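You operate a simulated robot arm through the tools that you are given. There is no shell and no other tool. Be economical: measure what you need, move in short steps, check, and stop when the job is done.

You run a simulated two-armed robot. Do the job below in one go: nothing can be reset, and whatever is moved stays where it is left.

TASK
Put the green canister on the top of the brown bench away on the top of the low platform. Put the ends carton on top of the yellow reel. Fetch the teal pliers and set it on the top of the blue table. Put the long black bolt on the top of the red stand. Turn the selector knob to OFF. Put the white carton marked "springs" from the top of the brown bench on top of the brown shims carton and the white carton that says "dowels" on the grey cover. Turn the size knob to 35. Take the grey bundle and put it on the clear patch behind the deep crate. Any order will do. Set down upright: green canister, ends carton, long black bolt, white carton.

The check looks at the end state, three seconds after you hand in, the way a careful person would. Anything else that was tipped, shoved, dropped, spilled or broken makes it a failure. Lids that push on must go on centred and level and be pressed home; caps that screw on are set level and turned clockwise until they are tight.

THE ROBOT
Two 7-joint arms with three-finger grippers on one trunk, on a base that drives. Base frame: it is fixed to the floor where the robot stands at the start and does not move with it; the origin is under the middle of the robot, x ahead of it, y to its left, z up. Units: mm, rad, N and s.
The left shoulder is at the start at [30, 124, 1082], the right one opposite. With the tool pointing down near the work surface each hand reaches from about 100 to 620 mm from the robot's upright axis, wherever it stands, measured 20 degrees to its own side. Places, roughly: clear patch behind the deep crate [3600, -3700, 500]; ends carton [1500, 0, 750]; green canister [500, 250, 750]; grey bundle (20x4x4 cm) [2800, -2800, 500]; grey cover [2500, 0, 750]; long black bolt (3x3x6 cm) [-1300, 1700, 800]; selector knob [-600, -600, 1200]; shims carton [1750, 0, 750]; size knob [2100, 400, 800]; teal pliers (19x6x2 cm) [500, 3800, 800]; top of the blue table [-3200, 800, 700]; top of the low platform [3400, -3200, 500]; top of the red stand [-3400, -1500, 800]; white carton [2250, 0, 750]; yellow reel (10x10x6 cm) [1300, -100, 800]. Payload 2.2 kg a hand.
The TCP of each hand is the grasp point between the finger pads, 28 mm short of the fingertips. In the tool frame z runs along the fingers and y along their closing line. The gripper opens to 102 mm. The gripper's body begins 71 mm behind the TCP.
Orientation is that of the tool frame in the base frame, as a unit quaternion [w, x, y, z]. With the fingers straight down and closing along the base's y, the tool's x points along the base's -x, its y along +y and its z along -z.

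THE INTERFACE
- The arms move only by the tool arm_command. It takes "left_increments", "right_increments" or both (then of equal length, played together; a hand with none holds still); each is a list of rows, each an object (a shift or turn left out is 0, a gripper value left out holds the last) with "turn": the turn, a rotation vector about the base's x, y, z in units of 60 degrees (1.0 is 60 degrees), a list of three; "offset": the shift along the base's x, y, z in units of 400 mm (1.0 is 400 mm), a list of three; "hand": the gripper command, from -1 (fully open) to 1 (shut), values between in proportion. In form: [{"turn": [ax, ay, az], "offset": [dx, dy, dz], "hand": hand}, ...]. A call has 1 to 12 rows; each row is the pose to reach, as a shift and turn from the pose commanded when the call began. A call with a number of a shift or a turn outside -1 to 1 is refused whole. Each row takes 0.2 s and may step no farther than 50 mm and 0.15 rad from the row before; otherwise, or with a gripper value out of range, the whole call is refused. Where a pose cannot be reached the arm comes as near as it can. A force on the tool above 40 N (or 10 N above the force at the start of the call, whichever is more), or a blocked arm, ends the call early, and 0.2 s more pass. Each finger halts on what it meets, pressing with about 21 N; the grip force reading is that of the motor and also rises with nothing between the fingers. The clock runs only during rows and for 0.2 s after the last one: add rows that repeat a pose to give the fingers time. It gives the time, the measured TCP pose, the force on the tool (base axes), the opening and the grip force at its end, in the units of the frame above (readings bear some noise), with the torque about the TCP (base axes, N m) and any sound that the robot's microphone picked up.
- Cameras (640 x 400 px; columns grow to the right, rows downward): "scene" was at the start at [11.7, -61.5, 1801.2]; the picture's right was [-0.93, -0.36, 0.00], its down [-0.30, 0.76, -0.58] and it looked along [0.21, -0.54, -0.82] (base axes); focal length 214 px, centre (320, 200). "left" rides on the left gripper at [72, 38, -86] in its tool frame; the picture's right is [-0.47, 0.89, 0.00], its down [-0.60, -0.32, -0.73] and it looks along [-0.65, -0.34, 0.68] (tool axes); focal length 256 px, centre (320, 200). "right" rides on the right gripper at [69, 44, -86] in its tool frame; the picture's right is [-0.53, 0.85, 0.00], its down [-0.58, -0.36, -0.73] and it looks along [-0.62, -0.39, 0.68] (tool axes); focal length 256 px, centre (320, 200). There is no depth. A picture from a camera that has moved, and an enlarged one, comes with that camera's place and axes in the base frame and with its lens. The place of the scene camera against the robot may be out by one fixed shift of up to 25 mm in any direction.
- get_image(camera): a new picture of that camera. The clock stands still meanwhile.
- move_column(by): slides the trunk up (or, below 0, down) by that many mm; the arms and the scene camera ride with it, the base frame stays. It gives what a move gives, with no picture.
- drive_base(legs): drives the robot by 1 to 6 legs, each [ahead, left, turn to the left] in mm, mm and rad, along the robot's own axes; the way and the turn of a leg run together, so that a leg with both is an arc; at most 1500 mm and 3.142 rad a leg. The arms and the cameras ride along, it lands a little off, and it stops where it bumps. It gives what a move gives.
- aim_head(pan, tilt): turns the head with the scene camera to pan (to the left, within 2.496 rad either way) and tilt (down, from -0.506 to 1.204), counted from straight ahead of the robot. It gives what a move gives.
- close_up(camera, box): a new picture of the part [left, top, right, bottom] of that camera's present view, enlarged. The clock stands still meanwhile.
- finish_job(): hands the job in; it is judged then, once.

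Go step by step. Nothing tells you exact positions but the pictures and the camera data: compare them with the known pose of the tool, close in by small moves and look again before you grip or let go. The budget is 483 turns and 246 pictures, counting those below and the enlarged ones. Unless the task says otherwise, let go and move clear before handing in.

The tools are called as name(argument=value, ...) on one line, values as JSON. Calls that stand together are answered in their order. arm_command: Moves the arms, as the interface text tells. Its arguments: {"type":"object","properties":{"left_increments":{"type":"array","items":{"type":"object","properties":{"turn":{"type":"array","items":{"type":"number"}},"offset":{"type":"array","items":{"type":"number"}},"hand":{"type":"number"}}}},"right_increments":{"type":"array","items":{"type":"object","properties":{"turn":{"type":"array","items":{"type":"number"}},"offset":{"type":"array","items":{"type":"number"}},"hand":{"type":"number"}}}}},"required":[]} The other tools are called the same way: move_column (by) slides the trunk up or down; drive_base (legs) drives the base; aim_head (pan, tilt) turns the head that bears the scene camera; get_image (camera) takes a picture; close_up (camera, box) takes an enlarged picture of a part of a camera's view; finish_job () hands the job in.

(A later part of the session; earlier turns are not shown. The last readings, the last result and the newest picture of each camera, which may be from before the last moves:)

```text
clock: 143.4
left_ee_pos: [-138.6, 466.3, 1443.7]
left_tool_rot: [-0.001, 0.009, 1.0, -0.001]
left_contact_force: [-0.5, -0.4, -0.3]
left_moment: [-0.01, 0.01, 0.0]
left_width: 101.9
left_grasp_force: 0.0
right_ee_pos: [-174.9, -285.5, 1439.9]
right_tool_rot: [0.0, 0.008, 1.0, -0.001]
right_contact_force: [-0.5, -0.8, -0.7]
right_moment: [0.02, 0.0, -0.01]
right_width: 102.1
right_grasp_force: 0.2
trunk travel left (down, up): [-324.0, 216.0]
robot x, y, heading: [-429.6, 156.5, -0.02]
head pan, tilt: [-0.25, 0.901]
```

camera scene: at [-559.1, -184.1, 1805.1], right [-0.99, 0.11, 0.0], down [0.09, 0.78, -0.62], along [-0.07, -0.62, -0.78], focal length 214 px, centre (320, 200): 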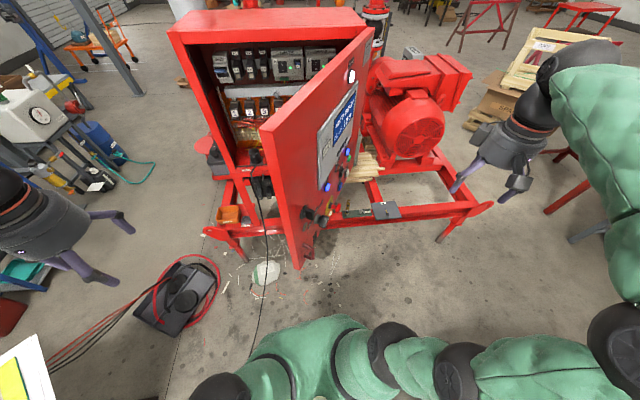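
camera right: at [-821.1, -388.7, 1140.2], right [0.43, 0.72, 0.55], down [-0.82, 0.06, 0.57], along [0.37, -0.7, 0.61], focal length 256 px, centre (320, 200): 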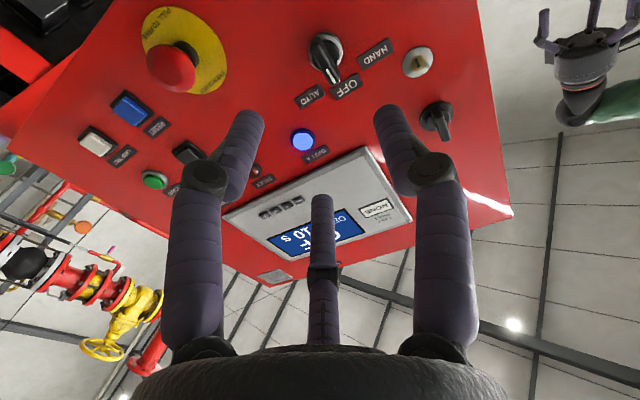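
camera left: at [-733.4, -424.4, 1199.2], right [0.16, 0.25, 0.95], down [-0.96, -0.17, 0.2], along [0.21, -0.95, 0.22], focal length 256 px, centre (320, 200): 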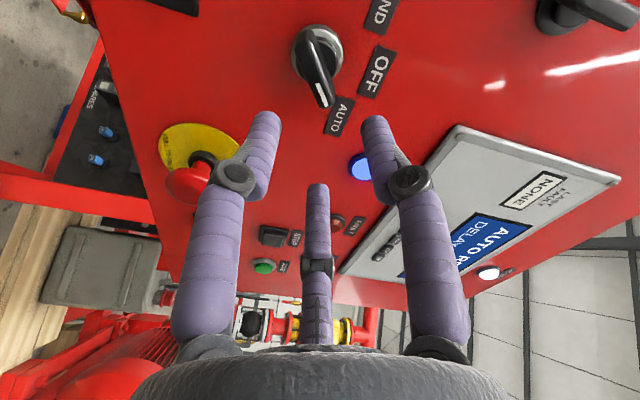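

Next are the bench jobs; I need a lane along the bench's right side, so I look at the floor there.

aim_head(pan=-0.6, tilt=0.75)

get_image(camera="scene")

```text
clock: 144.2
left_ee_pos: [-136.9, 464.5, 1446.0]
left_tool_rot: [-0.001, 0.008, 1.0, -0.001]
left_contact_force: [0.7, 0.1, -0.2]
left_moment: [0.03, -0.02, 0.02]
left_width: 101.8
left_grasp_force: 0.0
right_ee_pos: [-175.4, -285.2, 1439.5]
right_tool_rot: [0.0, 0.009, 1.0, -0.001]
right_contact_force: [0.0, 0.2, 0.6]
right_moment: [0.01, -0.01, 0.0]
right_width: 102.1
right_grasp_force: 0.0
trunk travel left (down, up): [-324.0, 216.0]
robot x, y, heading: [-428.8, 160.4, -0.015]
head pan, tilt: [-0.6, 0.75]
```

```text
195 pictures are left
camera scene: at [-376.3, 119.1, 1817.0], right [-0.58, -0.82, 0.0], down [-0.56, 0.4, -0.73], along [0.6, -0.42, -0.68], focal length 214 px, centre (320, 200)
```

scene: 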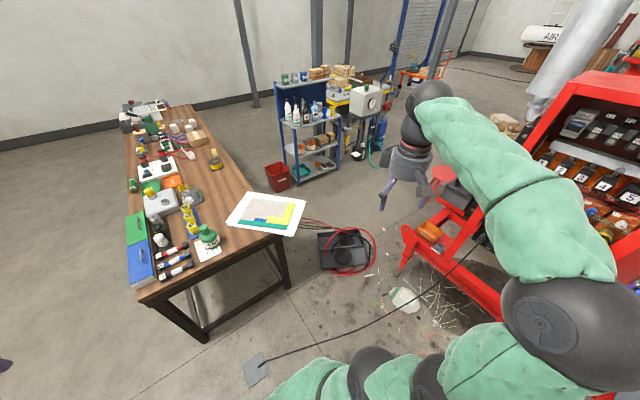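

The welder box blocks the right-side lane from here; I'd go round the far end. First fetch the green canister from the near end with the left hand.

drive_base(legs=[[130, -215, 0], [380, 0, 0.1]])

aim_head(pan=0.3, tilt=0.9)

get_image(camera="scene")

```text
clock: 148.0
left_ee_pos: [331.2, 292.2, 1444.9]
left_tool_rot: [0.0, -0.048, 0.999, -0.001]
left_contact_force: [0.8, 0.6, -0.1]
left_moment: [-0.01, 0.04, -0.02]
left_width: 102.0
left_grasp_force: 0.2
right_ee_pos: [377.5, -457.4, 1439.4]
right_tool_rot: [0.0, -0.047, 0.999, 0.0]
right_contact_force: [-0.1, 0.2, -0.9]
right_moment: [0.01, 0.04, 0.0]
right_width: 101.9
right_grasp_force: 0.0
trunk travel left (down, up): [-324.0, 216.0]
robot x, y, heading: [78.0, -43.1, 0.091]
head pan, tilt: [-0.6, 0.75]
```

```text
clock: 149.2
left_ee_pos: [330.4, 291.4, 1444.6]
left_tool_rot: [-0.001, -0.047, 0.999, -0.001]
left_contact_force: [0.7, 0.3, 0.1]
left_moment: [0.02, 0.0, 0.0]
left_width: 102.1
left_grasp_force: 0.1
right_ee_pos: [375.0, -458.3, 1439.2]
right_tool_rot: [0.0, -0.047, 0.999, 0.0]
right_contact_force: [-0.4, 0.3, -0.1]
right_moment: [0.0, -0.01, 0.03]
right_width: 101.9
right_grasp_force: 0.0
trunk travel left (down, up): [-324.0, 216.0]
robot x, y, heading: [76.2, -39.6, 0.091]
head pan, tilt: [0.3, 0.901]
```

```text
194 pictures are left
camera scene: at [130.3, -10.8, 1805.1], right [0.38, -0.92, 0.0], down [-0.72, -0.3, -0.62], along [0.57, 0.24, -0.78], focal length 214 px, centre (320, 200)
```

scene: 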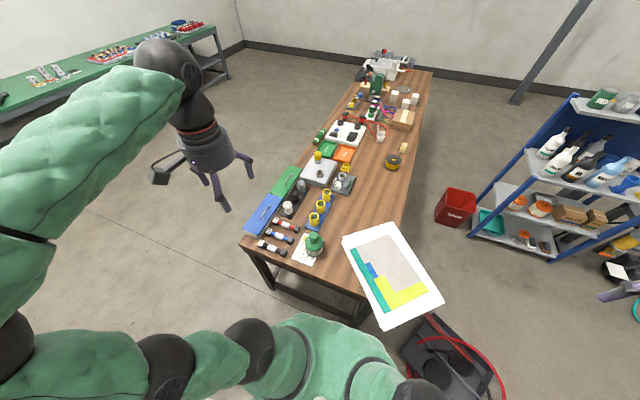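

close_up(camera="scene", box=[235, 160, 385, 285])

close_up(camera="scene", box=[310, 40, 450, 180])

```text
3.20 times, centred on (310, 222) of scene
camera zoom: at [130.3, -10.8, 1805.1], right [0.38, -0.92, 0.0], down [-0.72, -0.3, -0.62], along [0.57, 0.24, -0.78], focal length 686 px, centre (352, 128)
```

zoom: 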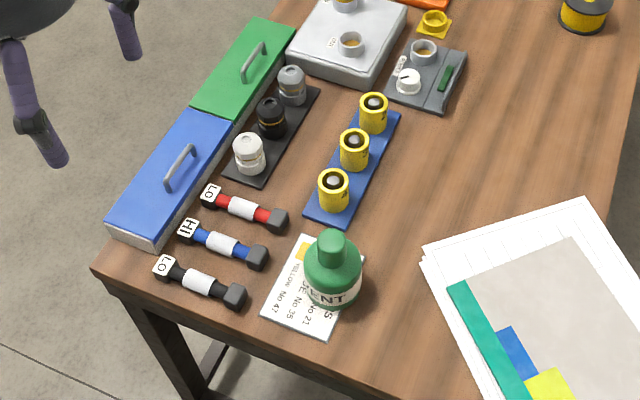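

```text
2.86 times, centred on (380, 110) of scene
camera zoom: at [130.3, -10.8, 1805.1], right [0.38, -0.92, 0.0], down [-0.72, -0.3, -0.62], along [0.57, 0.24, -0.78], focal length 613 px, centre (149, 457)
```

zoom: 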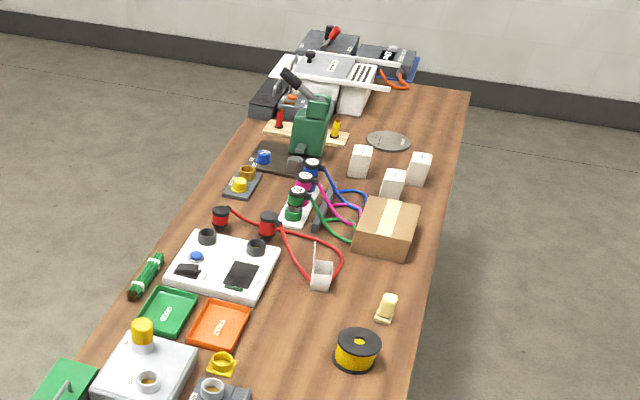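

I see the green canister on the bench corner at about (580, 215). I'll bring the left hand above it and look with its camera.

arm_command(left_increments=[{"offset": [0.07, -0.02, -0.09]}, {"offset": [0.14, -0.04, -0.18]}, {"offset": [0.21, -0.06, -0.27]}, {"offset": [0.28, -0.08, -0.36]}, {"offset": [0.35, -0.1, -0.45]}, {"offset": [0.42, -0.13, -0.54]}, {"offset": [0.48, -0.16, -0.63]}, {"offset": [0.52, -0.18, -0.73]}, {"offset": [0.52, -0.18, -0.83]}])

get_image(camera="left")

```text
clock: 151.2
left_ee_pos: [539.5, 220.6, 1112.6]
left_tool_rot: [-0.001, -0.048, 0.999, -0.002]
left_contact_force: [-0.2, -1.1, -0.4]
left_moment: [-0.01, 0.03, 0.01]
left_width: 101.9
left_grasp_force: 0.1
right_ee_pos: [377.0, -457.9, 1439.7]
right_tool_rot: [0.0, -0.048, 0.999, -0.001]
right_contact_force: [-0.1, 0.1, -0.7]
right_moment: [0.0, -0.01, -0.01]
right_width: 101.8
right_grasp_force: 0.2
trunk travel left (down, up): [-324.0, 216.0]
robot x, y, heading: [75.2, -45.0, 0.09]
head pan, tilt: [0.3, 0.901]
```

```text
191 pictures are left
camera left: at [464.7, 252.1, 1197.7], right [0.38, 0.93, 0.0], down [0.63, -0.26, 0.73], along [0.68, -0.28, -0.68], focal length 256 px, centre (320, 200)
```

left: 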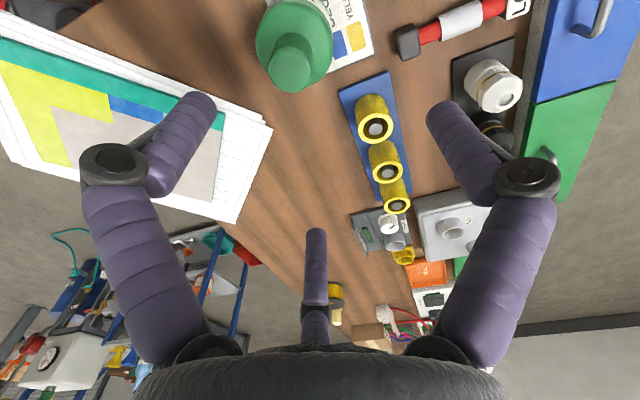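

arm_command(left_increments=[{"offset": [-0.1, -0.06, 0]}, {"offset": [-0.2, -0.1, 0]}])

get_image(camera="left")

```text
clock: 151.8
left_ee_pos: [456.6, 178.5, 1111.6]
left_tool_rot: [0.0, -0.047, 0.999, -0.001]
left_contact_force: [-0.4, 0.1, -0.3]
left_moment: [-0.01, -0.05, 0.01]
left_width: 101.9
left_grasp_force: 0.0
right_ee_pos: [375.7, -458.7, 1439.7]
right_tool_rot: [0.0, -0.047, 0.999, 0.0]
right_contact_force: [0.2, -0.2, -0.5]
right_moment: [0.03, -0.04, 0.04]
right_width: 101.9
right_grasp_force: 0.1
trunk travel left (down, up): [-324.0, 216.0]
robot x, y, heading: [77.1, -43.5, 0.093]
head pan, tilt: [0.3, 0.901]
```

```text
190 pictures are left
camera left: at [382.3, 210.2, 1197.4], right [0.38, 0.93, 0.0], down [0.63, -0.26, 0.73], along [0.68, -0.28, -0.68], focal length 256 px, centre (320, 200)
```

left: 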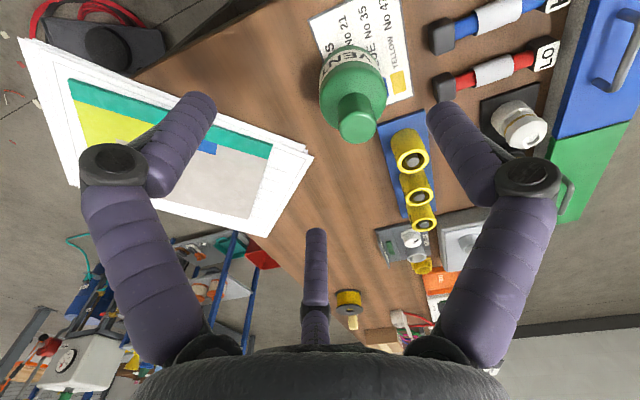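

Cap top triangulated at about (541, 190, 943). Position above it and check.

arm_command(left_increments=[{"offset": [0.1, 0.015, 0]}, {"offset": [0.211, 0.03, -0.05]}, {"offset": [0.211, 0.03, -0.15]}, {"offset": [0.211, 0.03, -0.25]}])

get_image(camera="left")

close_up(camera="scene", box=[255, 185, 375, 285])

```text
clock: 152.8
left_ee_pos: [544.3, 191.1, 1011.6]
left_tool_rot: [-0.001, -0.048, 0.999, -0.001]
left_contact_force: [-0.1, -0.3, -0.3]
left_moment: [-0.03, 0.01, -0.04]
left_width: 102.0
left_grasp_force: 0.1
right_ee_pos: [377.8, -458.3, 1440.1]
right_tool_rot: [-0.001, -0.047, 0.999, -0.001]
right_contact_force: [0.5, -0.1, 0.1]
right_moment: [-0.01, 0.05, 0.02]
right_width: 102.2
right_grasp_force: 0.0
trunk travel left (down, up): [-324.0, 216.0]
robot x, y, heading: [76.1, -43.6, 0.094]
head pan, tilt: [0.3, 0.901]
```

```text
189 pictures are left
camera left: at [469.6, 223.1, 1096.8], right [0.38, 0.93, 0.0], down [0.63, -0.26, 0.73], along [0.68, -0.28, -0.68], focal length 256 px, centre (320, 200)
```

left: 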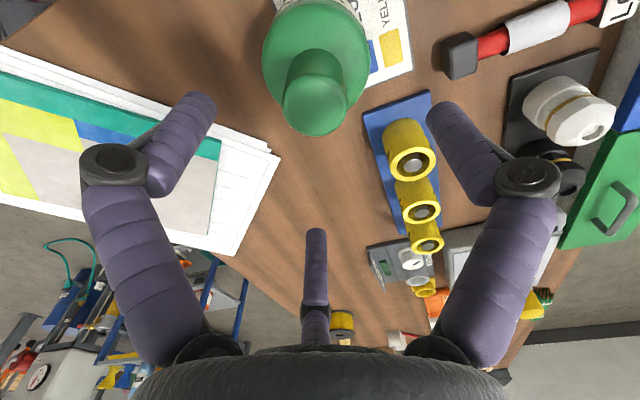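

```text
4.00 times, centred on (315, 235) of scene
camera zoom: at [132.3, -10.5, 1805.0], right [0.38, -0.92, 0.0], down [-0.72, -0.3, -0.62], along [0.57, 0.24, -0.78], focal length 858 px, centre (340, 60)
```

zoom: 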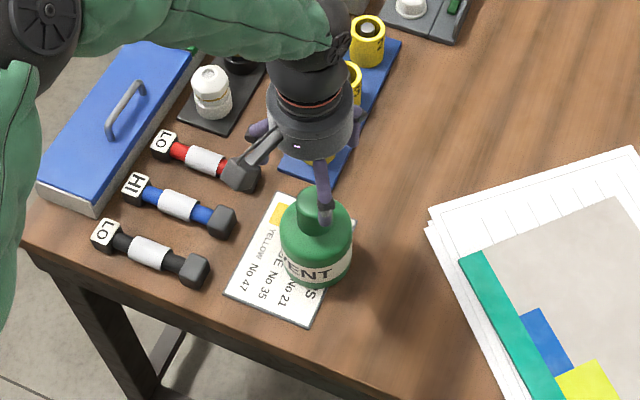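

arm_command(left_increments=[{"offset": [-0.008, 0, -0.07]}, {"offset": [-0.008, 0, -0.14]}, {"offset": [-0.008, 0, -0.2]}])

get_image(camera="left")

close_up(camera="scene", box=[255, 185, 375, 285])

```text
clock: 153.6
left_ee_pos: [540.6, 193.5, 930.7]
left_tool_rot: [-0.001, -0.048, 0.999, -0.001]
left_contact_force: [0.6, 0.1, 0.1]
left_moment: [-0.02, -0.01, 0.01]
left_width: 102.2
left_grasp_force: 0.1
right_ee_pos: [377.0, -457.5, 1440.0]
right_tool_rot: [0.0, -0.047, 0.999, 0.0]
right_contact_force: [0.9, 0.9, 0.1]
right_moment: [0.01, 0.02, 0.03]
right_width: 101.9
right_grasp_force: 0.1
trunk travel left (down, up): [-324.0, 216.0]
robot x, y, heading: [74.7, -46.6, 0.096]
head pan, tilt: [0.3, 0.901]
```

```text
187 pictures are left
camera left: at [465.1, 223.2, 1017.0], right [0.38, 0.93, 0.0], down [0.63, -0.26, 0.73], along [0.68, -0.28, -0.68], focal length 256 px, centre (320, 200)
```

left: 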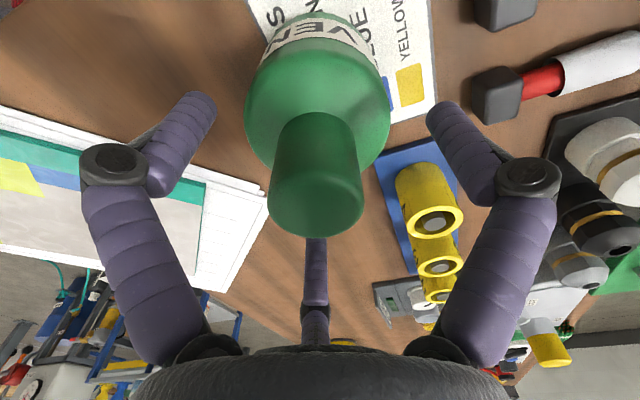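

```text
4.00 times, centred on (315, 235) of scene
camera zoom: at [131.1, -10.4, 1805.1], right [0.38, -0.92, 0.0], down [-0.72, -0.3, -0.62], along [0.57, 0.24, -0.78], focal length 858 px, centre (340, 60)
```

zoom: 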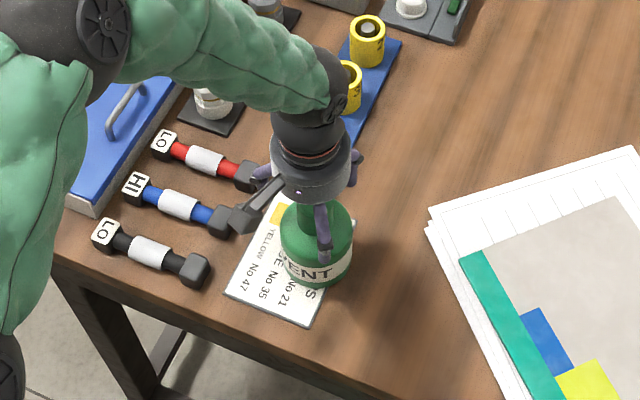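

Fingers straddle the neck centrally. Close and lift slightly.

arm_command(left_increments=[{"hand": -0.4}, {"hand": 0.1}, {"hand": 0.6}, {"hand": 1.0}, {"hand": 1.0}, {"hand": 1.0}])

get_image(camera="left")

```text
clock: 155.0
left_ee_pos: [540.7, 191.4, 932.0]
left_tool_rot: [-0.001, -0.047, 0.999, 0.0]
left_contact_force: [0.8, -1.2, -0.7]
left_moment: [-0.06, -0.12, 0.01]
left_width: 41.2
left_grasp_force: 21.2
right_ee_pos: [376.8, -457.8, 1439.6]
right_tool_rot: [0.0, -0.047, 0.999, 0.0]
right_contact_force: [0.8, 0.3, 0.0]
right_moment: [-0.01, -0.01, -0.01]
right_width: 102.0
right_grasp_force: 0.0
trunk travel left (down, up): [-324.0, 216.0]
robot x, y, heading: [75.5, -41.1, 0.092]
head pan, tilt: [0.3, 0.901]
```

```text
185 pictures are left
camera left: at [465.0, 223.0, 1017.6], right [0.38, 0.93, 0.0], down [0.63, -0.26, 0.73], along [0.68, -0.28, -0.68], focal length 256 px, centre (320, 200)
```

left: 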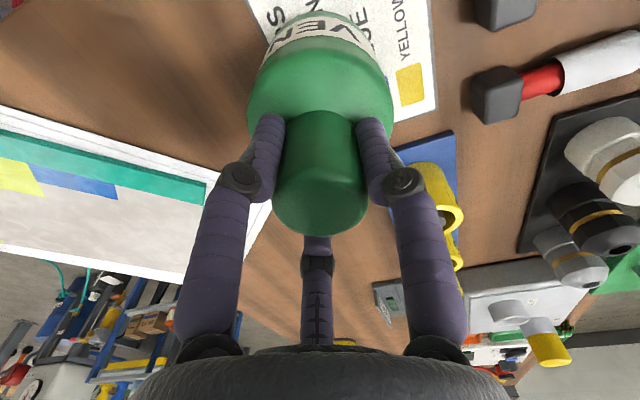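

arm_command(left_increments=[{"offset": [0, 0, 0.05], "hand": 1.0}, {"offset": [0, 0, 0.12]}, {"offset": [0, 0, 0.22]}, {"offset": [0, 0, 0.32]}, {"offset": [0, 0, 0.42]}, {"offset": [-0.05, 0, 0.53]}, {"offset": [-0.1, 0.03, 0.63]}, {"offset": [-0.15, 0.06, 0.73]}])

get_image(camera="left")

```text
clock: 156.8
left_ee_pos: [475.5, 216.1, 1223.2]
left_tool_rot: [-0.001, -0.047, 0.999, -0.001]
left_contact_force: [-0.2, -0.6, -5.6]
left_moment: [0.02, -0.08, 0.03]
left_width: 41.0
left_grasp_force: 22.1
right_ee_pos: [375.1, -458.7, 1440.8]
right_tool_rot: [0.002, -0.046, 0.999, 0.0]
right_contact_force: [0.4, 0.4, 0.7]
right_moment: [0.0, -0.04, -0.01]
right_width: 101.9
right_grasp_force: 0.0
trunk travel left (down, up): [-324.0, 216.0]
robot x, y, heading: [73.2, -40.7, 0.095]
head pan, tilt: [0.3, 0.901]
```

```text
184 pictures are left
camera left: at [400.7, 247.8, 1309.0], right [0.38, 0.93, 0.0], down [0.63, -0.26, 0.73], along [0.68, -0.28, -0.68], focal length 256 px, centre (320, 200)
```

left: 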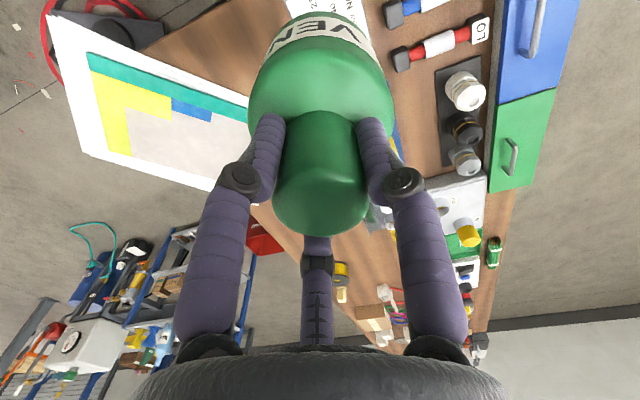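

Canister held. Raise and tuck it, then drive round to the bench's left side near the size knob.

arm_command(left_increments=[{"offset": [-0.05, 0.02, 0.1]}, {"offset": [-0.1, 0.04, 0.2]}, {"offset": [-0.15, 0.06, 0.3]}, {"offset": [-0.2, 0.1, 0.4]}, {"offset": [-0.25, 0.15, 0.47]}])

drive_base(legs=[[-420, 0, 0], [0, 0, -0.095], [0, 1030, 0], [1200, 0, 0], [1100, 0, 0]])

aim_head(pan=-0.9, tilt=0.9)

get_image(camera="scene")

```text
clock: 158.0
left_ee_pos: [380.1, 275.9, 1412.4]
left_tool_rot: [-0.001, -0.048, 0.999, -0.001]
left_contact_force: [0.3, -0.2, -6.1]
left_moment: [-0.02, 0.04, 0.01]
left_width: 41.4
left_grasp_force: 20.9
right_ee_pos: [375.9, -458.2, 1440.3]
right_tool_rot: [0.001, -0.047, 0.999, 0.0]
right_contact_force: [0.2, -0.1, 0.4]
right_moment: [-0.01, -0.01, -0.02]
right_width: 102.0
right_grasp_force: 0.1
trunk travel left (down, up): [-324.0, 216.0]
robot x, y, heading: [76.5, -42.2, 0.091]
head pan, tilt: [0.3, 0.901]
```

```text
clock: 177.1
left_ee_pos: [2312.3, 1219.0, 1410.9]
left_tool_rot: [-0.001, 0.004, 1.0, -0.001]
left_contact_force: [0.3, 0.5, -7.4]
left_moment: [-0.05, 0.01, 0.01]
left_width: 41.3
left_grasp_force: 21.1
right_ee_pos: [2231.7, 487.9, 1439.2]
right_tool_rot: [0.0, 0.004, 1.0, 0.0]
right_contact_force: [0.1, -0.4, -0.1]
right_moment: [-0.01, 0.0, -0.02]
right_width: 101.9
right_grasp_force: 0.0
trunk travel left (down, up): [-324.0, 216.0]
robot x, y, heading: [1975.2, 935.0, -0.013]
head pan, tilt: [0.3, 0.901]
```

```text
clock: 178.5
left_ee_pos: [2311.2, 1218.0, 1410.3]
left_tool_rot: [-0.001, 0.004, 1.0, -0.001]
left_contact_force: [-1.0, -0.5, -5.5]
left_moment: [0.02, 0.0, -0.02]
left_width: 40.9
left_grasp_force: 21.0
right_ee_pos: [2232.2, 488.6, 1438.8]
right_tool_rot: [0.0, 0.005, 1.0, -0.001]
right_contact_force: [0.3, -0.4, 0.5]
right_moment: [-0.01, -0.01, -0.01]
right_width: 102.0
right_grasp_force: 0.0
trunk travel left (down, up): [-324.0, 216.0]
robot x, y, heading: [1974.1, 931.0, -0.011]
head pan, tilt: [-0.901, 0.901]
```

```text
183 pictures are left
camera scene: at [2006.6, 879.0, 1805.1], right [-0.79, -0.61, 0.0], down [-0.48, 0.62, -0.62], along [0.38, -0.49, -0.78], focal length 214 px, centre (320, 200)
```

scene: 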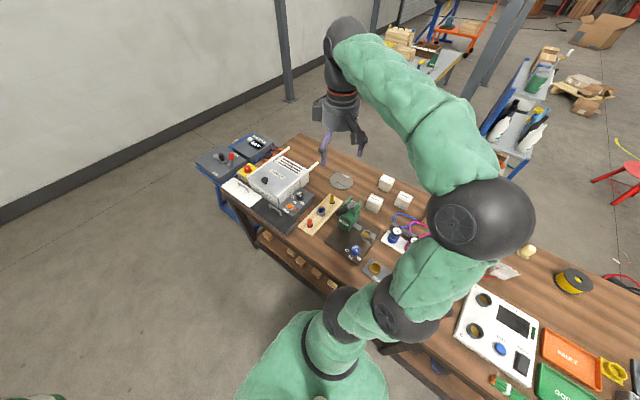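

drive_base(legs=[[0, 30, -1.56]])

aim_head(pan=0, tilt=0.9)

get_image(camera="scene")

```text
clock: 182.7
left_ee_pos: [2279.8, 613.8, 1411.6]
left_tool_rot: [-0.001, 0.711, 0.703, 0.0]
left_contact_force: [-0.4, 0.7, -6.3]
left_moment: [-0.01, 0.0, -0.02]
left_width: 41.3
left_grasp_force: 20.4
right_ee_pos: [1550.1, 695.3, 1440.0]
right_tool_rot: [0.001, 0.711, 0.703, 0.0]
right_contact_force: [-0.1, 0.4, -0.4]
right_moment: [-0.04, -0.04, -0.01]
right_width: 102.1
right_grasp_force: 0.1
trunk travel left (down, up): [-324.0, 216.0]
robot x, y, heading: [1991.7, 950.4, -1.583]
head pan, tilt: [-0.901, 0.901]
```

```text
clock: 183.9
left_ee_pos: [2279.5, 613.2, 1411.4]
left_tool_rot: [-0.001, 0.711, 0.703, 0.0]
left_contact_force: [0.8, -0.2, -6.1]
left_moment: [0.0, 0.01, -0.02]
left_width: 41.2
left_grasp_force: 21.2
right_ee_pos: [1550.5, 694.7, 1439.5]
right_tool_rot: [0.0, 0.712, 0.703, 0.0]
right_contact_force: [-0.3, 0.1, 0.9]
right_moment: [0.02, -0.03, 0.04]
right_width: 101.8
right_grasp_force: 0.2
trunk travel left (down, up): [-324.0, 216.0]
robot x, y, heading: [1993.8, 950.3, -1.589]
head pan, tilt: [0.0, 0.901]
```

```text
182 pictures are left
camera scene: at [2008.9, 911.1, 1805.1], right [-1.0, 0.01, 0.0], down [0.01, 0.78, -0.62], along [-0.01, -0.62, -0.78], focal length 214 px, centre (320, 200)
```

scene: 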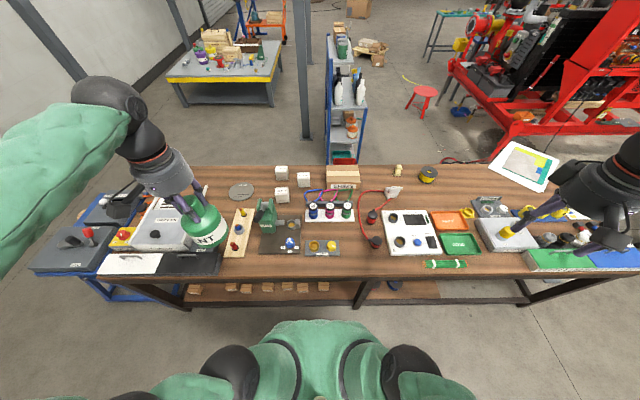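

close_up(camera="scene", box=[240, 160, 360, 260])

close_up(camera="scene", box=[340, 150, 480, 270])

```text
4.00 times, centred on (300, 210) of scene
camera zoom: at [2008.9, 911.1, 1805.1], right [-1.0, 0.01, 0.0], down [0.01, 0.78, -0.62], along [-0.01, -0.62, -0.78], focal length 858 px, centre (400, 160)
```

zoom: 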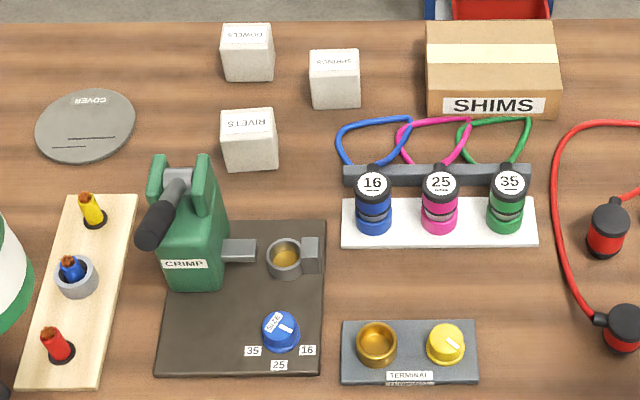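

```text
3.33 times, centred on (410, 210) of scene
camera zoom: at [2008.9, 911.1, 1805.1], right [-1.0, 0.01, 0.0], down [0.01, 0.78, -0.62], along [-0.01, -0.62, -0.78], focal length 715 px, centre (20, 167)
```

zoom: 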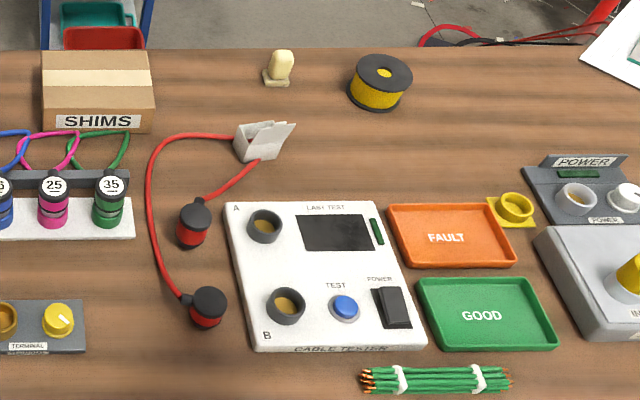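

The blue SIZE knob on the crimp plate is near (2155, 392), pointing at 16. I'll shift so the right hand can reach it.

drive_base(legs=[[40, 255, 0.015]])

arm_command(right_increments=[{"offset": [0.08, -0.06, -0.06]}, {"offset": [0.16, -0.12, -0.12]}, {"offset": [0.24, -0.18, -0.18]}, {"offset": [0.32, -0.24, -0.24]}, {"offset": [0.4, -0.3, -0.3]}, {"offset": [0.48, -0.36, -0.36]}, {"offset": [0.56, -0.42, -0.42]}, {"offset": [0.64, -0.48, -0.48]}, {"offset": [0.7, -0.54, -0.56]}, {"offset": [0.76, -0.58, -0.66]}, {"offset": [0.8, -0.58, -0.76]}, {"offset": [0.8, -0.58, -0.86]}])

get_image(camera="right")

```text
clock: 185.8
left_ee_pos: [2533.6, 575.0, 1411.3]
left_tool_rot: [-0.002, 0.707, 0.708, 0.0]
left_contact_force: [0.3, 0.2, -5.9]
left_moment: [0.01, 0.02, 0.03]
left_width: 41.6
left_grasp_force: 20.7
right_ee_pos: [1803.0, 648.1, 1438.8]
right_tool_rot: [0.001, 0.707, 0.707, 0.0]
right_contact_force: [0.5, -0.2, 0.4]
right_moment: [0.03, 0.0, -0.04]
right_width: 102.3
right_grasp_force: 0.1
trunk travel left (down, up): [-324.0, 216.0]
robot x, y, heading: [2244.9, 915.2, -1.566]
head pan, tilt: [0.0, 0.901]
```

```text
clock: 188.4
left_ee_pos: [2533.5, 574.4, 1410.8]
left_tool_rot: [-0.003, 0.706, 0.708, 0.001]
left_contact_force: [-0.4, -0.3, -4.9]
left_moment: [0.01, 0.03, -0.01]
left_width: 41.0
left_grasp_force: 20.7
right_ee_pos: [2123.4, 416.2, 1094.5]
right_tool_rot: [0.0, 0.707, 0.707, 0.0]
right_contact_force: [0.1, -0.7, 0.8]
right_moment: [0.01, 0.0, -0.01]
right_width: 102.0
right_grasp_force: 0.0
trunk travel left (down, up): [-324.0, 216.0]
robot x, y, heading: [2240.7, 906.7, -1.567]
head pan, tilt: [0.0, 0.901]
```

```text
179 pictures are left
camera right: at [2167.5, 486.4, 1181.7], right [0.85, -0.53, 0.0], down [-0.37, -0.58, 0.73], along [-0.39, -0.62, -0.68], focal length 256 px, centre (320, 200)
```

right: 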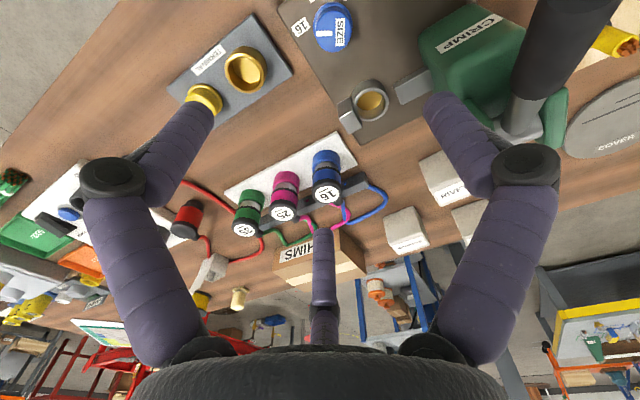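

arm_command(right_increments=[{"offset": [0.02, 0.1, -0.05]}, {"offset": [0.04, 0.2, -0.1]}])

get_image(camera="right")

close_up(camera="right", box=[220, 20, 400, 140])

```text
clock: 189.0
left_ee_pos: [2533.7, 575.9, 1411.5]
left_tool_rot: [-0.001, 0.706, 0.708, 0.0]
left_contact_force: [0.7, 0.1, -6.0]
left_moment: [-0.02, -0.02, -0.03]
left_width: 41.2
left_grasp_force: 20.7
right_ee_pos: [2139.6, 496.5, 1055.1]
right_tool_rot: [0.0, 0.707, 0.707, -0.001]
right_contact_force: [-0.1, -0.9, 0.2]
right_moment: [-0.01, 0.01, 0.01]
right_width: 101.7
right_grasp_force: 0.1
trunk travel left (down, up): [-324.0, 216.0]
robot x, y, heading: [2242.2, 909.8, -1.572]
head pan, tilt: [0.0, 0.901]
```

```text
178 pictures are left
camera right: at [2183.8, 567.5, 1142.9], right [0.85, -0.53, 0.0], down [-0.36, -0.58, 0.73], along [-0.39, -0.62, -0.68], focal length 256 px, centre (320, 200)
```

right: 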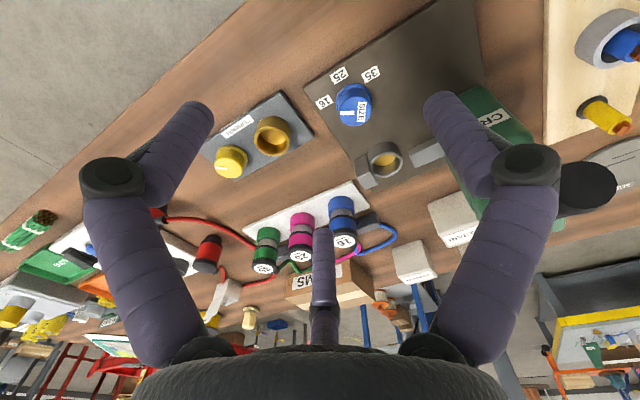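

```text
3.33 times, centred on (310, 80) of right
camera zoom: at [2183.8, 567.5, 1142.9], right [0.85, -0.53, 0.0], down [-0.36, -0.58, 0.73], along [-0.39, -0.62, -0.68], focal length 853 px, centre (353, 600)
```

zoom: 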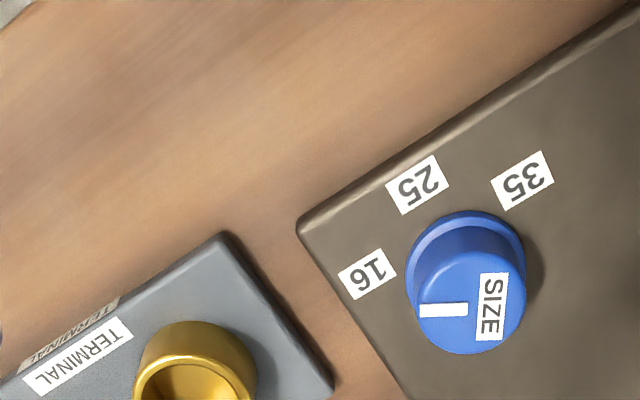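

The knob (round, Ø≈39 mm, top ≈(2139, 415, 855)) needs 120° clockwise: 16 → 35. I'll do it in two 60° grips. Position over it with the hand pre-rotated +60°.

arm_command(right_increments=[{"turn": [0, 0, 0.125], "offset": [0, -0.03, -0.04]}, {"turn": [0, 0, 0.25], "offset": [0, -0.06, -0.08]}, {"turn": [0, 0, 0.375], "offset": [0, -0.09, -0.12]}, {"turn": [0, 0, 0.5], "offset": [0, -0.12, -0.16]}, {"turn": [0, 0, 0.625], "offset": [0, -0.15, -0.2]}, {"turn": [0, 0, 0.75], "offset": [0, -0.18, -0.25]}, {"turn": [0, 0, 0.875], "offset": [0, -0.2, -0.29]}, {"turn": [0, 0, 1.0], "offset": [0, -0.2037, -0.33], "hand": -0.4}])

get_image(camera="right")

close_up(camera="scene", box=[270, 170, 430, 290])

```text
clock: 190.8
left_ee_pos: [2532.6, 574.5, 1411.1]
left_tool_rot: [-0.001, 0.707, 0.707, -0.001]
left_contact_force: [1.0, 0.0, -4.9]
left_moment: [0.0, -0.03, 0.02]
left_width: 40.8
left_grasp_force: 21.3
right_ee_pos: [2140.1, 415.1, 924.7]
right_tool_rot: [0.0, 0.258, 0.966, 0.002]
right_contact_force: [-0.4, -0.8, 0.0]
right_moment: [0.03, 0.0, -0.01]
right_width: 71.4
right_grasp_force: 0.0
trunk travel left (down, up): [-324.0, 216.0]
robot x, y, heading: [2244.8, 909.0, -1.568]
head pan, tilt: [0.0, 0.901]
```

```text
176 pictures are left
camera right: at [2102.8, 486.6, 1011.6], right [0.88, 0.47, 0.0], down [0.32, -0.6, 0.73], along [0.34, -0.65, -0.68], focal length 256 px, centre (320, 200)
```

right: 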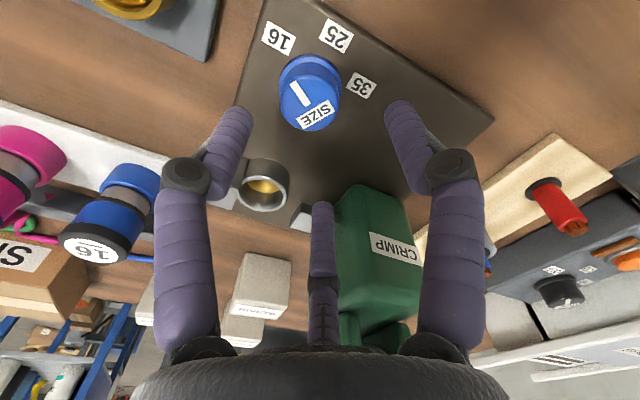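

```text
3.33 times, centred on (350, 230) of scene
camera zoom: at [2259.2, 869.0, 1805.1], right [-1.0, 0.0, 0.0], down [0.0, 0.78, -0.62], along [0.0, -0.62, -0.78], focal length 715 px, centre (220, 100)
```

zoom: 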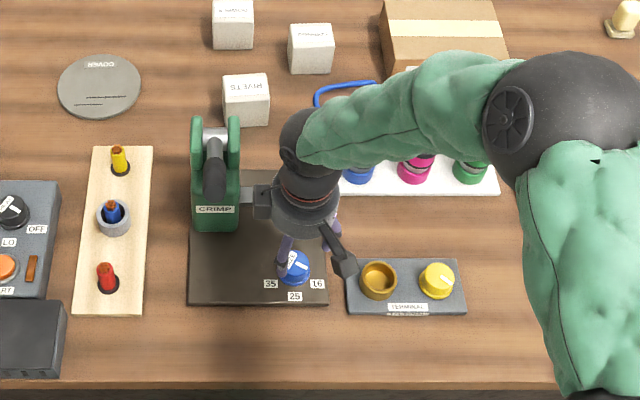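

arm_command(right_increments=[{"offset": [-0.012, -0.018, -0.08]}, {"offset": [-0.012, -0.018, -0.13]}])

get_image(camera="right")

```text
clock: 191.4
left_ee_pos: [2533.0, 576.1, 1410.8]
left_tool_rot: [-0.001, 0.706, 0.708, 0.0]
left_contact_force: [-0.8, 1.2, -5.5]
left_moment: [-0.01, 0.02, 0.0]
left_width: 41.2
left_grasp_force: 20.7
right_ee_pos: [2135.5, 406.7, 871.4]
right_tool_rot: [0.0, 0.26, 0.966, 0.0]
right_contact_force: [0.0, 0.3, 1.2]
right_moment: [0.02, 0.01, 0.01]
right_width: 71.2
right_grasp_force: 0.1
trunk travel left (down, up): [-324.0, 216.0]
robot x, y, heading: [2245.1, 914.1, -1.568]
head pan, tilt: [0.0, 0.901]
```

```text
174 pictures are left
camera right: at [2098.0, 480.1, 959.2], right [0.89, 0.47, 0.0], down [0.32, -0.6, 0.73], along [0.34, -0.65, -0.68], focal length 256 px, centre (320, 200)
```

right: 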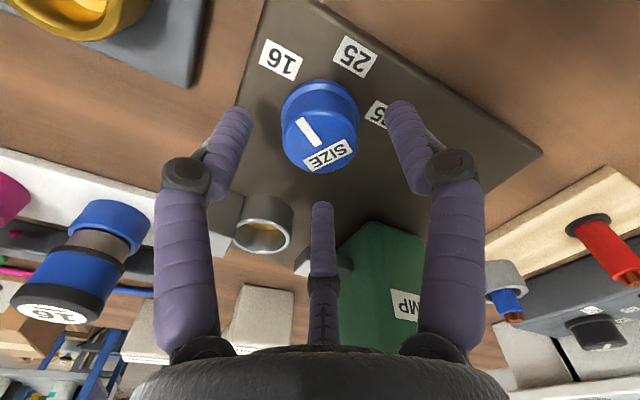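

Centred. Descend 33 mm and grip.

arm_command(right_increments=[{"offset": [0, 0, -0.04]}, {"offset": [0, 0, -0.08]}, {"offset": [0, 0, -0.08], "hand": 0.2}, {"offset": [0, 0, -0.08], "hand": 0.8}, {"offset": [0, 0, -0.08], "hand": 1}, {"offset": [0, 0, -0.08], "hand": 1}])

get_image(camera="right")

```text
clock: 192.8
left_ee_pos: [2534.5, 576.1, 1411.2]
left_tool_rot: [-0.001, 0.707, 0.707, 0.0]
left_contact_force: [-0.6, 0.1, -6.0]
left_moment: [-0.01, 0.0, 0.0]
left_width: 41.3
left_grasp_force: 20.7
right_ee_pos: [2136.5, 407.6, 839.1]
right_tool_rot: [0.0, 0.258, 0.966, 0.001]
right_contact_force: [11.8, 4.1, 4.4]
right_moment: [-0.04, -0.73, 0.0]
right_width: 47.3
right_grasp_force: 45.1
trunk travel left (down, up): [-324.0, 216.0]
robot x, y, heading: [2245.2, 908.8, -1.568]
head pan, tilt: [0.0, 0.901]
```

```text
173 pictures are left
camera right: at [2098.2, 480.2, 926.3], right [0.88, 0.47, 0.0], down [0.32, -0.6, 0.73], along [0.34, -0.65, -0.68], focal length 256 px, centre (320, 200)
```

right: 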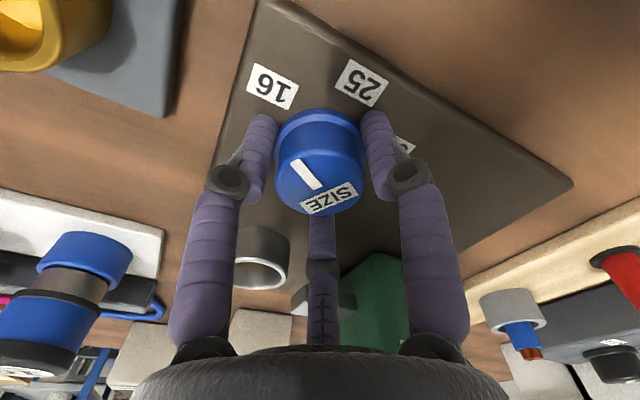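

arm_command(right_increments=[{"offset": [0.006, 0.003, 0]}, {"turn": [0, 0, -0.13], "offset": [0.006, 0.003, 0]}, {"turn": [0, 0, -0.26], "offset": [0.006, 0.003, 0]}, {"turn": [0, 0, -0.39], "offset": [0.006, 0.003, 0]}, {"turn": [0, 0, -0.52], "offset": [0.006, 0.003, 0]}, {"turn": [0, 0, -0.65], "offset": [0.006, 0.003, 0]}, {"turn": [0, 0, -0.78], "offset": [0.006, 0.003, 0]}, {"turn": [0, 0, -0.91], "offset": [0.006, 0.003, 0]}, {"turn": [0, 0, -1.0], "offset": [0.006, 0.003, 0]}])

get_image(camera="right")

```text
clock: 194.8
left_ee_pos: [2531.9, 573.4, 1412.8]
left_tool_rot: [-0.002, 0.706, 0.708, 0.001]
left_contact_force: [0.2, 0.6, -6.4]
left_moment: [-0.01, 0.02, -0.03]
left_width: 41.4
left_grasp_force: 20.5
right_ee_pos: [2135.0, 407.2, 839.5]
right_tool_rot: [0.0, 0.707, 0.707, 0.0]
right_contact_force: [-7.4, -6.9, -6.8]
right_moment: [-0.48, -0.16, 0.03]
right_width: 47.2
right_grasp_force: 44.6
trunk travel left (down, up): [-324.0, 216.0]
robot x, y, heading: [2242.1, 910.6, -1.569]
head pan, tilt: [0.0, 0.901]
```

```text
172 pictures are left
camera right: at [2180.0, 476.8, 926.3], right [0.84, -0.54, 0.0], down [-0.37, -0.58, 0.73], along [-0.39, -0.62, -0.68], focal length 256 px, centre (320, 200)
```

right: 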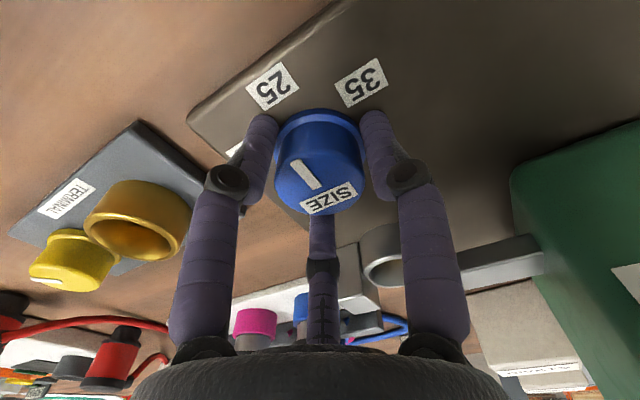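

At 25 now. Open, rotate back around the knob and regrip.

arm_command(right_increments=[{"offset": [-0.004, -0.003, 0], "hand": 0}, {"offset": [-0.004, -0.003, 0], "hand": -0.4}, {"turn": [0, 0, 0.13], "offset": [-0.004, -0.003, 0]}, {"turn": [0, 0, 0.26], "offset": [-0.004, -0.003, 0]}, {"turn": [0, 0, 0.39], "offset": [-0.004, -0.003, 0]}, {"turn": [0, 0, 0.52], "offset": [-0.004, -0.003, 0]}, {"turn": [0, 0, 0.65], "offset": [-0.004, -0.003, 0]}, {"turn": [0, 0, 0.78], "offset": [-0.004, -0.003, 0]}, {"turn": [0, 0, 0.91], "offset": [-0.004, -0.003, 0]}, {"turn": [0, 0, 1.0], "offset": [-0.004, -0.003, 0]}, {"turn": [0, 0, 1.0], "offset": [-0.004, -0.003, 0], "hand": 0.5}, {"turn": [0, 0, 1.0], "offset": [-0.004, -0.003, 0], "hand": 1}])

arm_command(right_increments=[{"hand": 1}, {"hand": 1}, {"turn": [0, 0, -0.13]}, {"turn": [0, 0, -0.26]}, {"turn": [0, 0, -0.39]}, {"turn": [0, 0, -0.52]}, {"turn": [0, 0, -0.65]}, {"turn": [0, 0, -0.78]}, {"turn": [0, 0, -0.91]}, {"turn": [0, 0, -1.0]}, {"turn": [0, 0, -1.0]}])

get_image(camera="right")

```text
clock: 197.4
left_ee_pos: [2533.1, 575.2, 1411.4]
left_tool_rot: [-0.002, 0.706, 0.708, 0.0]
left_contact_force: [-0.6, 0.1, -5.5]
left_moment: [-0.01, 0.03, -0.03]
left_width: 41.4
left_grasp_force: 20.7
right_ee_pos: [2135.4, 407.3, 840.6]
right_tool_rot: [0.0, 0.258, 0.966, 0.0]
right_contact_force: [-0.9, -0.8, 3.9]
right_moment: [0.19, 0.18, 0.01]
right_width: 47.2
right_grasp_force: 45.3
trunk travel left (down, up): [-324.0, 216.0]
robot x, y, heading: [2244.3, 910.1, -1.57]
head pan, tilt: [0.0, 0.901]
```

```text
clock: 199.8
left_ee_pos: [2534.1, 576.3, 1411.4]
left_tool_rot: [-0.001, 0.707, 0.707, 0.0]
left_contact_force: [-0.3, 0.2, -5.5]
left_moment: [-0.01, 0.01, 0.0]
left_width: 41.1
left_grasp_force: 21.0
right_ee_pos: [2135.5, 407.7, 839.6]
right_tool_rot: [0.0, 0.707, 0.707, -0.001]
right_contact_force: [4.6, 0.3, 12.4]
right_moment: [-0.21, -0.13, 0.69]
right_width: 47.2
right_grasp_force: 44.8
trunk travel left (down, up): [-324.0, 216.0]
robot x, y, heading: [2243.7, 912.1, -1.571]
head pan, tilt: [0.0, 0.901]
```

```text
171 pictures are left
camera right: at [2179.8, 477.1, 927.0], right [0.85, -0.53, 0.0], down [-0.36, -0.58, 0.73], along [-0.39, -0.62, -0.68], focal length 256 px, centre (320, 200)
```

right: 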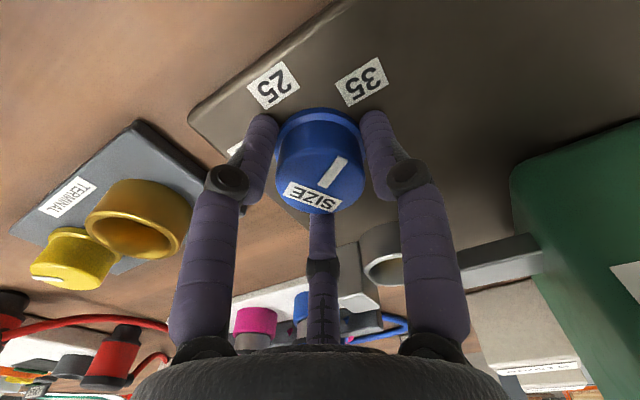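

Release, rise and check the knob.

arm_command(right_increments=[{"hand": 0.2}, {"hand": -0.4}, {"hand": -0.4}, {"offset": [0, 0, 0.1]}, {"offset": [0, 0.05, 0.2]}, {"offset": [0, 0.12, 0.3]}, {"offset": [0, 0.2, 0.4]}])

close_up(camera="right", box=[240, 0, 440, 150])

```text
refused: row 7 steps farther than a row can; nothing moved
```

```text
2.67 times, centred on (340, 75) of right
camera zoom: at [2179.8, 477.1, 927.0], right [0.85, -0.53, 0.0], down [-0.36, -0.58, 0.73], along [-0.39, -0.62, -0.68], focal length 683 px, centre (267, 533)
```

zoom: 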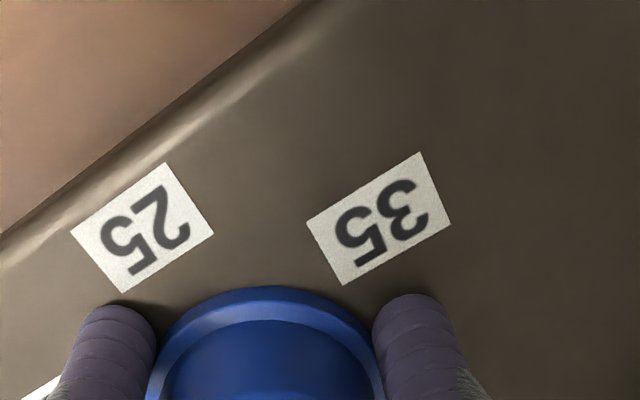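

arm_command(right_increments=[{"hand": 0.2}, {"hand": -0.4}, {"hand": -0.4}, {"offset": [0, 0, 0.1]}, {"offset": [0, 0.05, 0.2]}, {"offset": [0, 0.1, 0.3]}, {"offset": [0, 0.15, 0.4]}])

close_up(camera="right", box=[240, 0, 440, 150])

```text
clock: 201.4
left_ee_pos: [2533.3, 577.0, 1412.5]
left_tool_rot: [-0.001, 0.706, 0.708, -0.001]
left_contact_force: [0.3, 1.7, -5.6]
left_moment: [-0.04, 0.0, 0.01]
left_width: 41.0
left_grasp_force: 20.9
right_ee_pos: [2135.4, 470.9, 1000.6]
right_tool_rot: [0.0, 0.707, 0.707, 0.0]
right_contact_force: [-0.8, -1.1, 0.7]
right_moment: [-0.02, -0.02, -0.02]
right_width: 71.4
right_grasp_force: 0.2
trunk travel left (down, up): [-324.0, 216.0]
robot x, y, heading: [2242.5, 912.2, -1.573]
head pan, tilt: [0.0, 0.901]
```

```text
2.67 times, centred on (340, 75) of right
camera zoom: at [2178.7, 540.4, 1087.9], right [0.85, -0.53, 0.0], down [-0.36, -0.58, 0.73], along [-0.39, -0.62, -0.68], focal length 683 px, centre (267, 533)
```

zoom: 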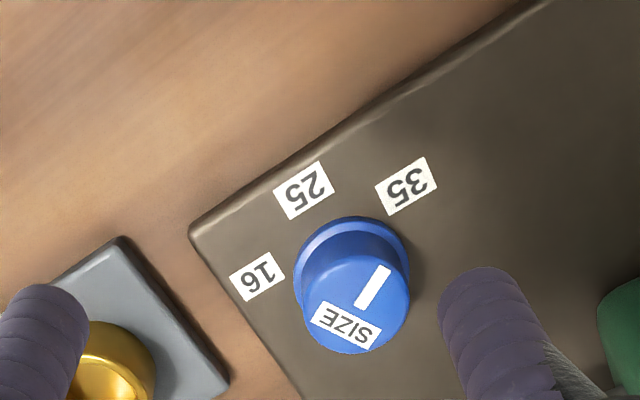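

Size knob is on 35. Now tuck the right hand and drive round the far end of the bench to its right side.

arm_command(right_increments=[{"offset": [-0.02, 0.02, 0.11]}, {"offset": [-0.06, 0.05, 0.22]}, {"offset": [-0.12, 0.09, 0.32]}, {"offset": [-0.18, 0.13, 0.42]}, {"offset": [-0.24, 0.17, 0.52]}, {"offset": [-0.3, 0.21, 0.62]}, {"offset": [-0.36, 0.25, 0.72]}, {"offset": [-0.42, 0.29, 0.82]}, {"offset": [-0.48, 0.33, 0.92]}, {"offset": [-0.54, 0.37, 1.0], "hand": -1}])

drive_base(legs=[[0, 0, 1.573], [1000, 0, 0], [600, 0, 0]])

aim_head(pan=-1.2, tilt=0.7)

get_image(camera="scene")

```text
clock: 203.6
left_ee_pos: [2532.4, 575.5, 1411.1]
left_tool_rot: [0.0, 0.707, 0.707, 0.0]
left_contact_force: [-0.5, 0.2, -5.5]
left_moment: [0.0, -0.01, 0.0]
left_width: 41.1
left_grasp_force: 21.3
right_ee_pos: [1917.1, 615.0, 1400.0]
right_tool_rot: [0.0, 0.707, 0.707, 0.0]
right_contact_force: [0.5, 0.1, 0.9]
right_moment: [-0.02, -0.04, 0.0]
right_width: 101.9
right_grasp_force: 0.1
trunk travel left (down, up): [-324.0, 216.0]
robot x, y, heading: [2248.0, 907.0, -1.568]
head pan, tilt: [0.0, 0.901]
```

```text
clock: 215.5
left_ee_pos: [4175.4, 1171.9, 1409.9]
left_tool_rot: [-0.001, 0.007, 1.0, -0.001]
left_contact_force: [-0.1, -0.5, -4.9]
left_moment: [0.01, 0.02, 0.01]
left_width: 41.0
left_grasp_force: 21.3
right_ee_pos: [4126.6, 557.3, 1398.8]
right_tool_rot: [-0.001, 0.009, 1.0, 0.0]
right_contact_force: [0.2, -0.7, 0.3]
right_moment: [0.0, -0.01, -0.01]
right_width: 102.1
right_grasp_force: 0.0
trunk travel left (down, up): [-324.0, 216.0]
robot x, y, heading: [3832.4, 885.2, -0.02]
head pan, tilt: [0.0, 0.901]
```

```text
clock: 216.9
left_ee_pos: [4176.4, 1172.6, 1412.0]
left_tool_rot: [-0.001, 0.008, 1.0, -0.001]
left_contact_force: [-0.2, 0.2, -6.4]
left_moment: [0.0, 0.02, -0.02]
left_width: 40.9
left_grasp_force: 21.1
right_ee_pos: [4125.9, 558.3, 1398.3]
right_tool_rot: [-0.001, 0.009, 1.0, 0.001]
right_contact_force: [0.0, 0.2, -0.1]
right_moment: [0.01, 0.0, -0.02]
right_width: 101.7
right_grasp_force: 0.0
trunk travel left (down, up): [-324.0, 216.0]
robot x, y, heading: [3836.0, 892.0, -0.018]
head pan, tilt: [-1.201, 0.7]
```

```text
168 pictures are left
camera scene: at [3851.4, 816.4, 1821.3], right [-0.94, -0.34, 0.0], down [-0.22, 0.6, -0.76], along [0.26, -0.72, -0.64], focal length 214 px, centre (320, 200)
```

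scene: 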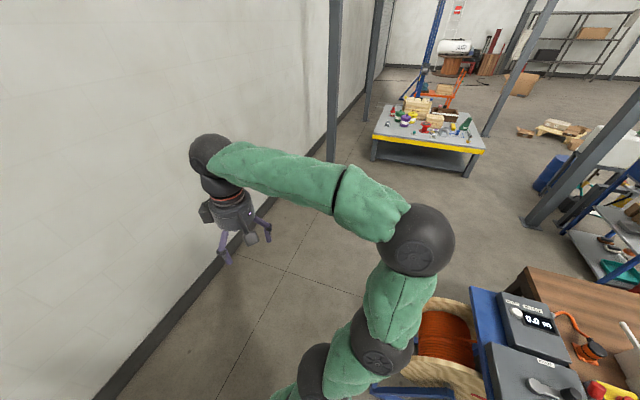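

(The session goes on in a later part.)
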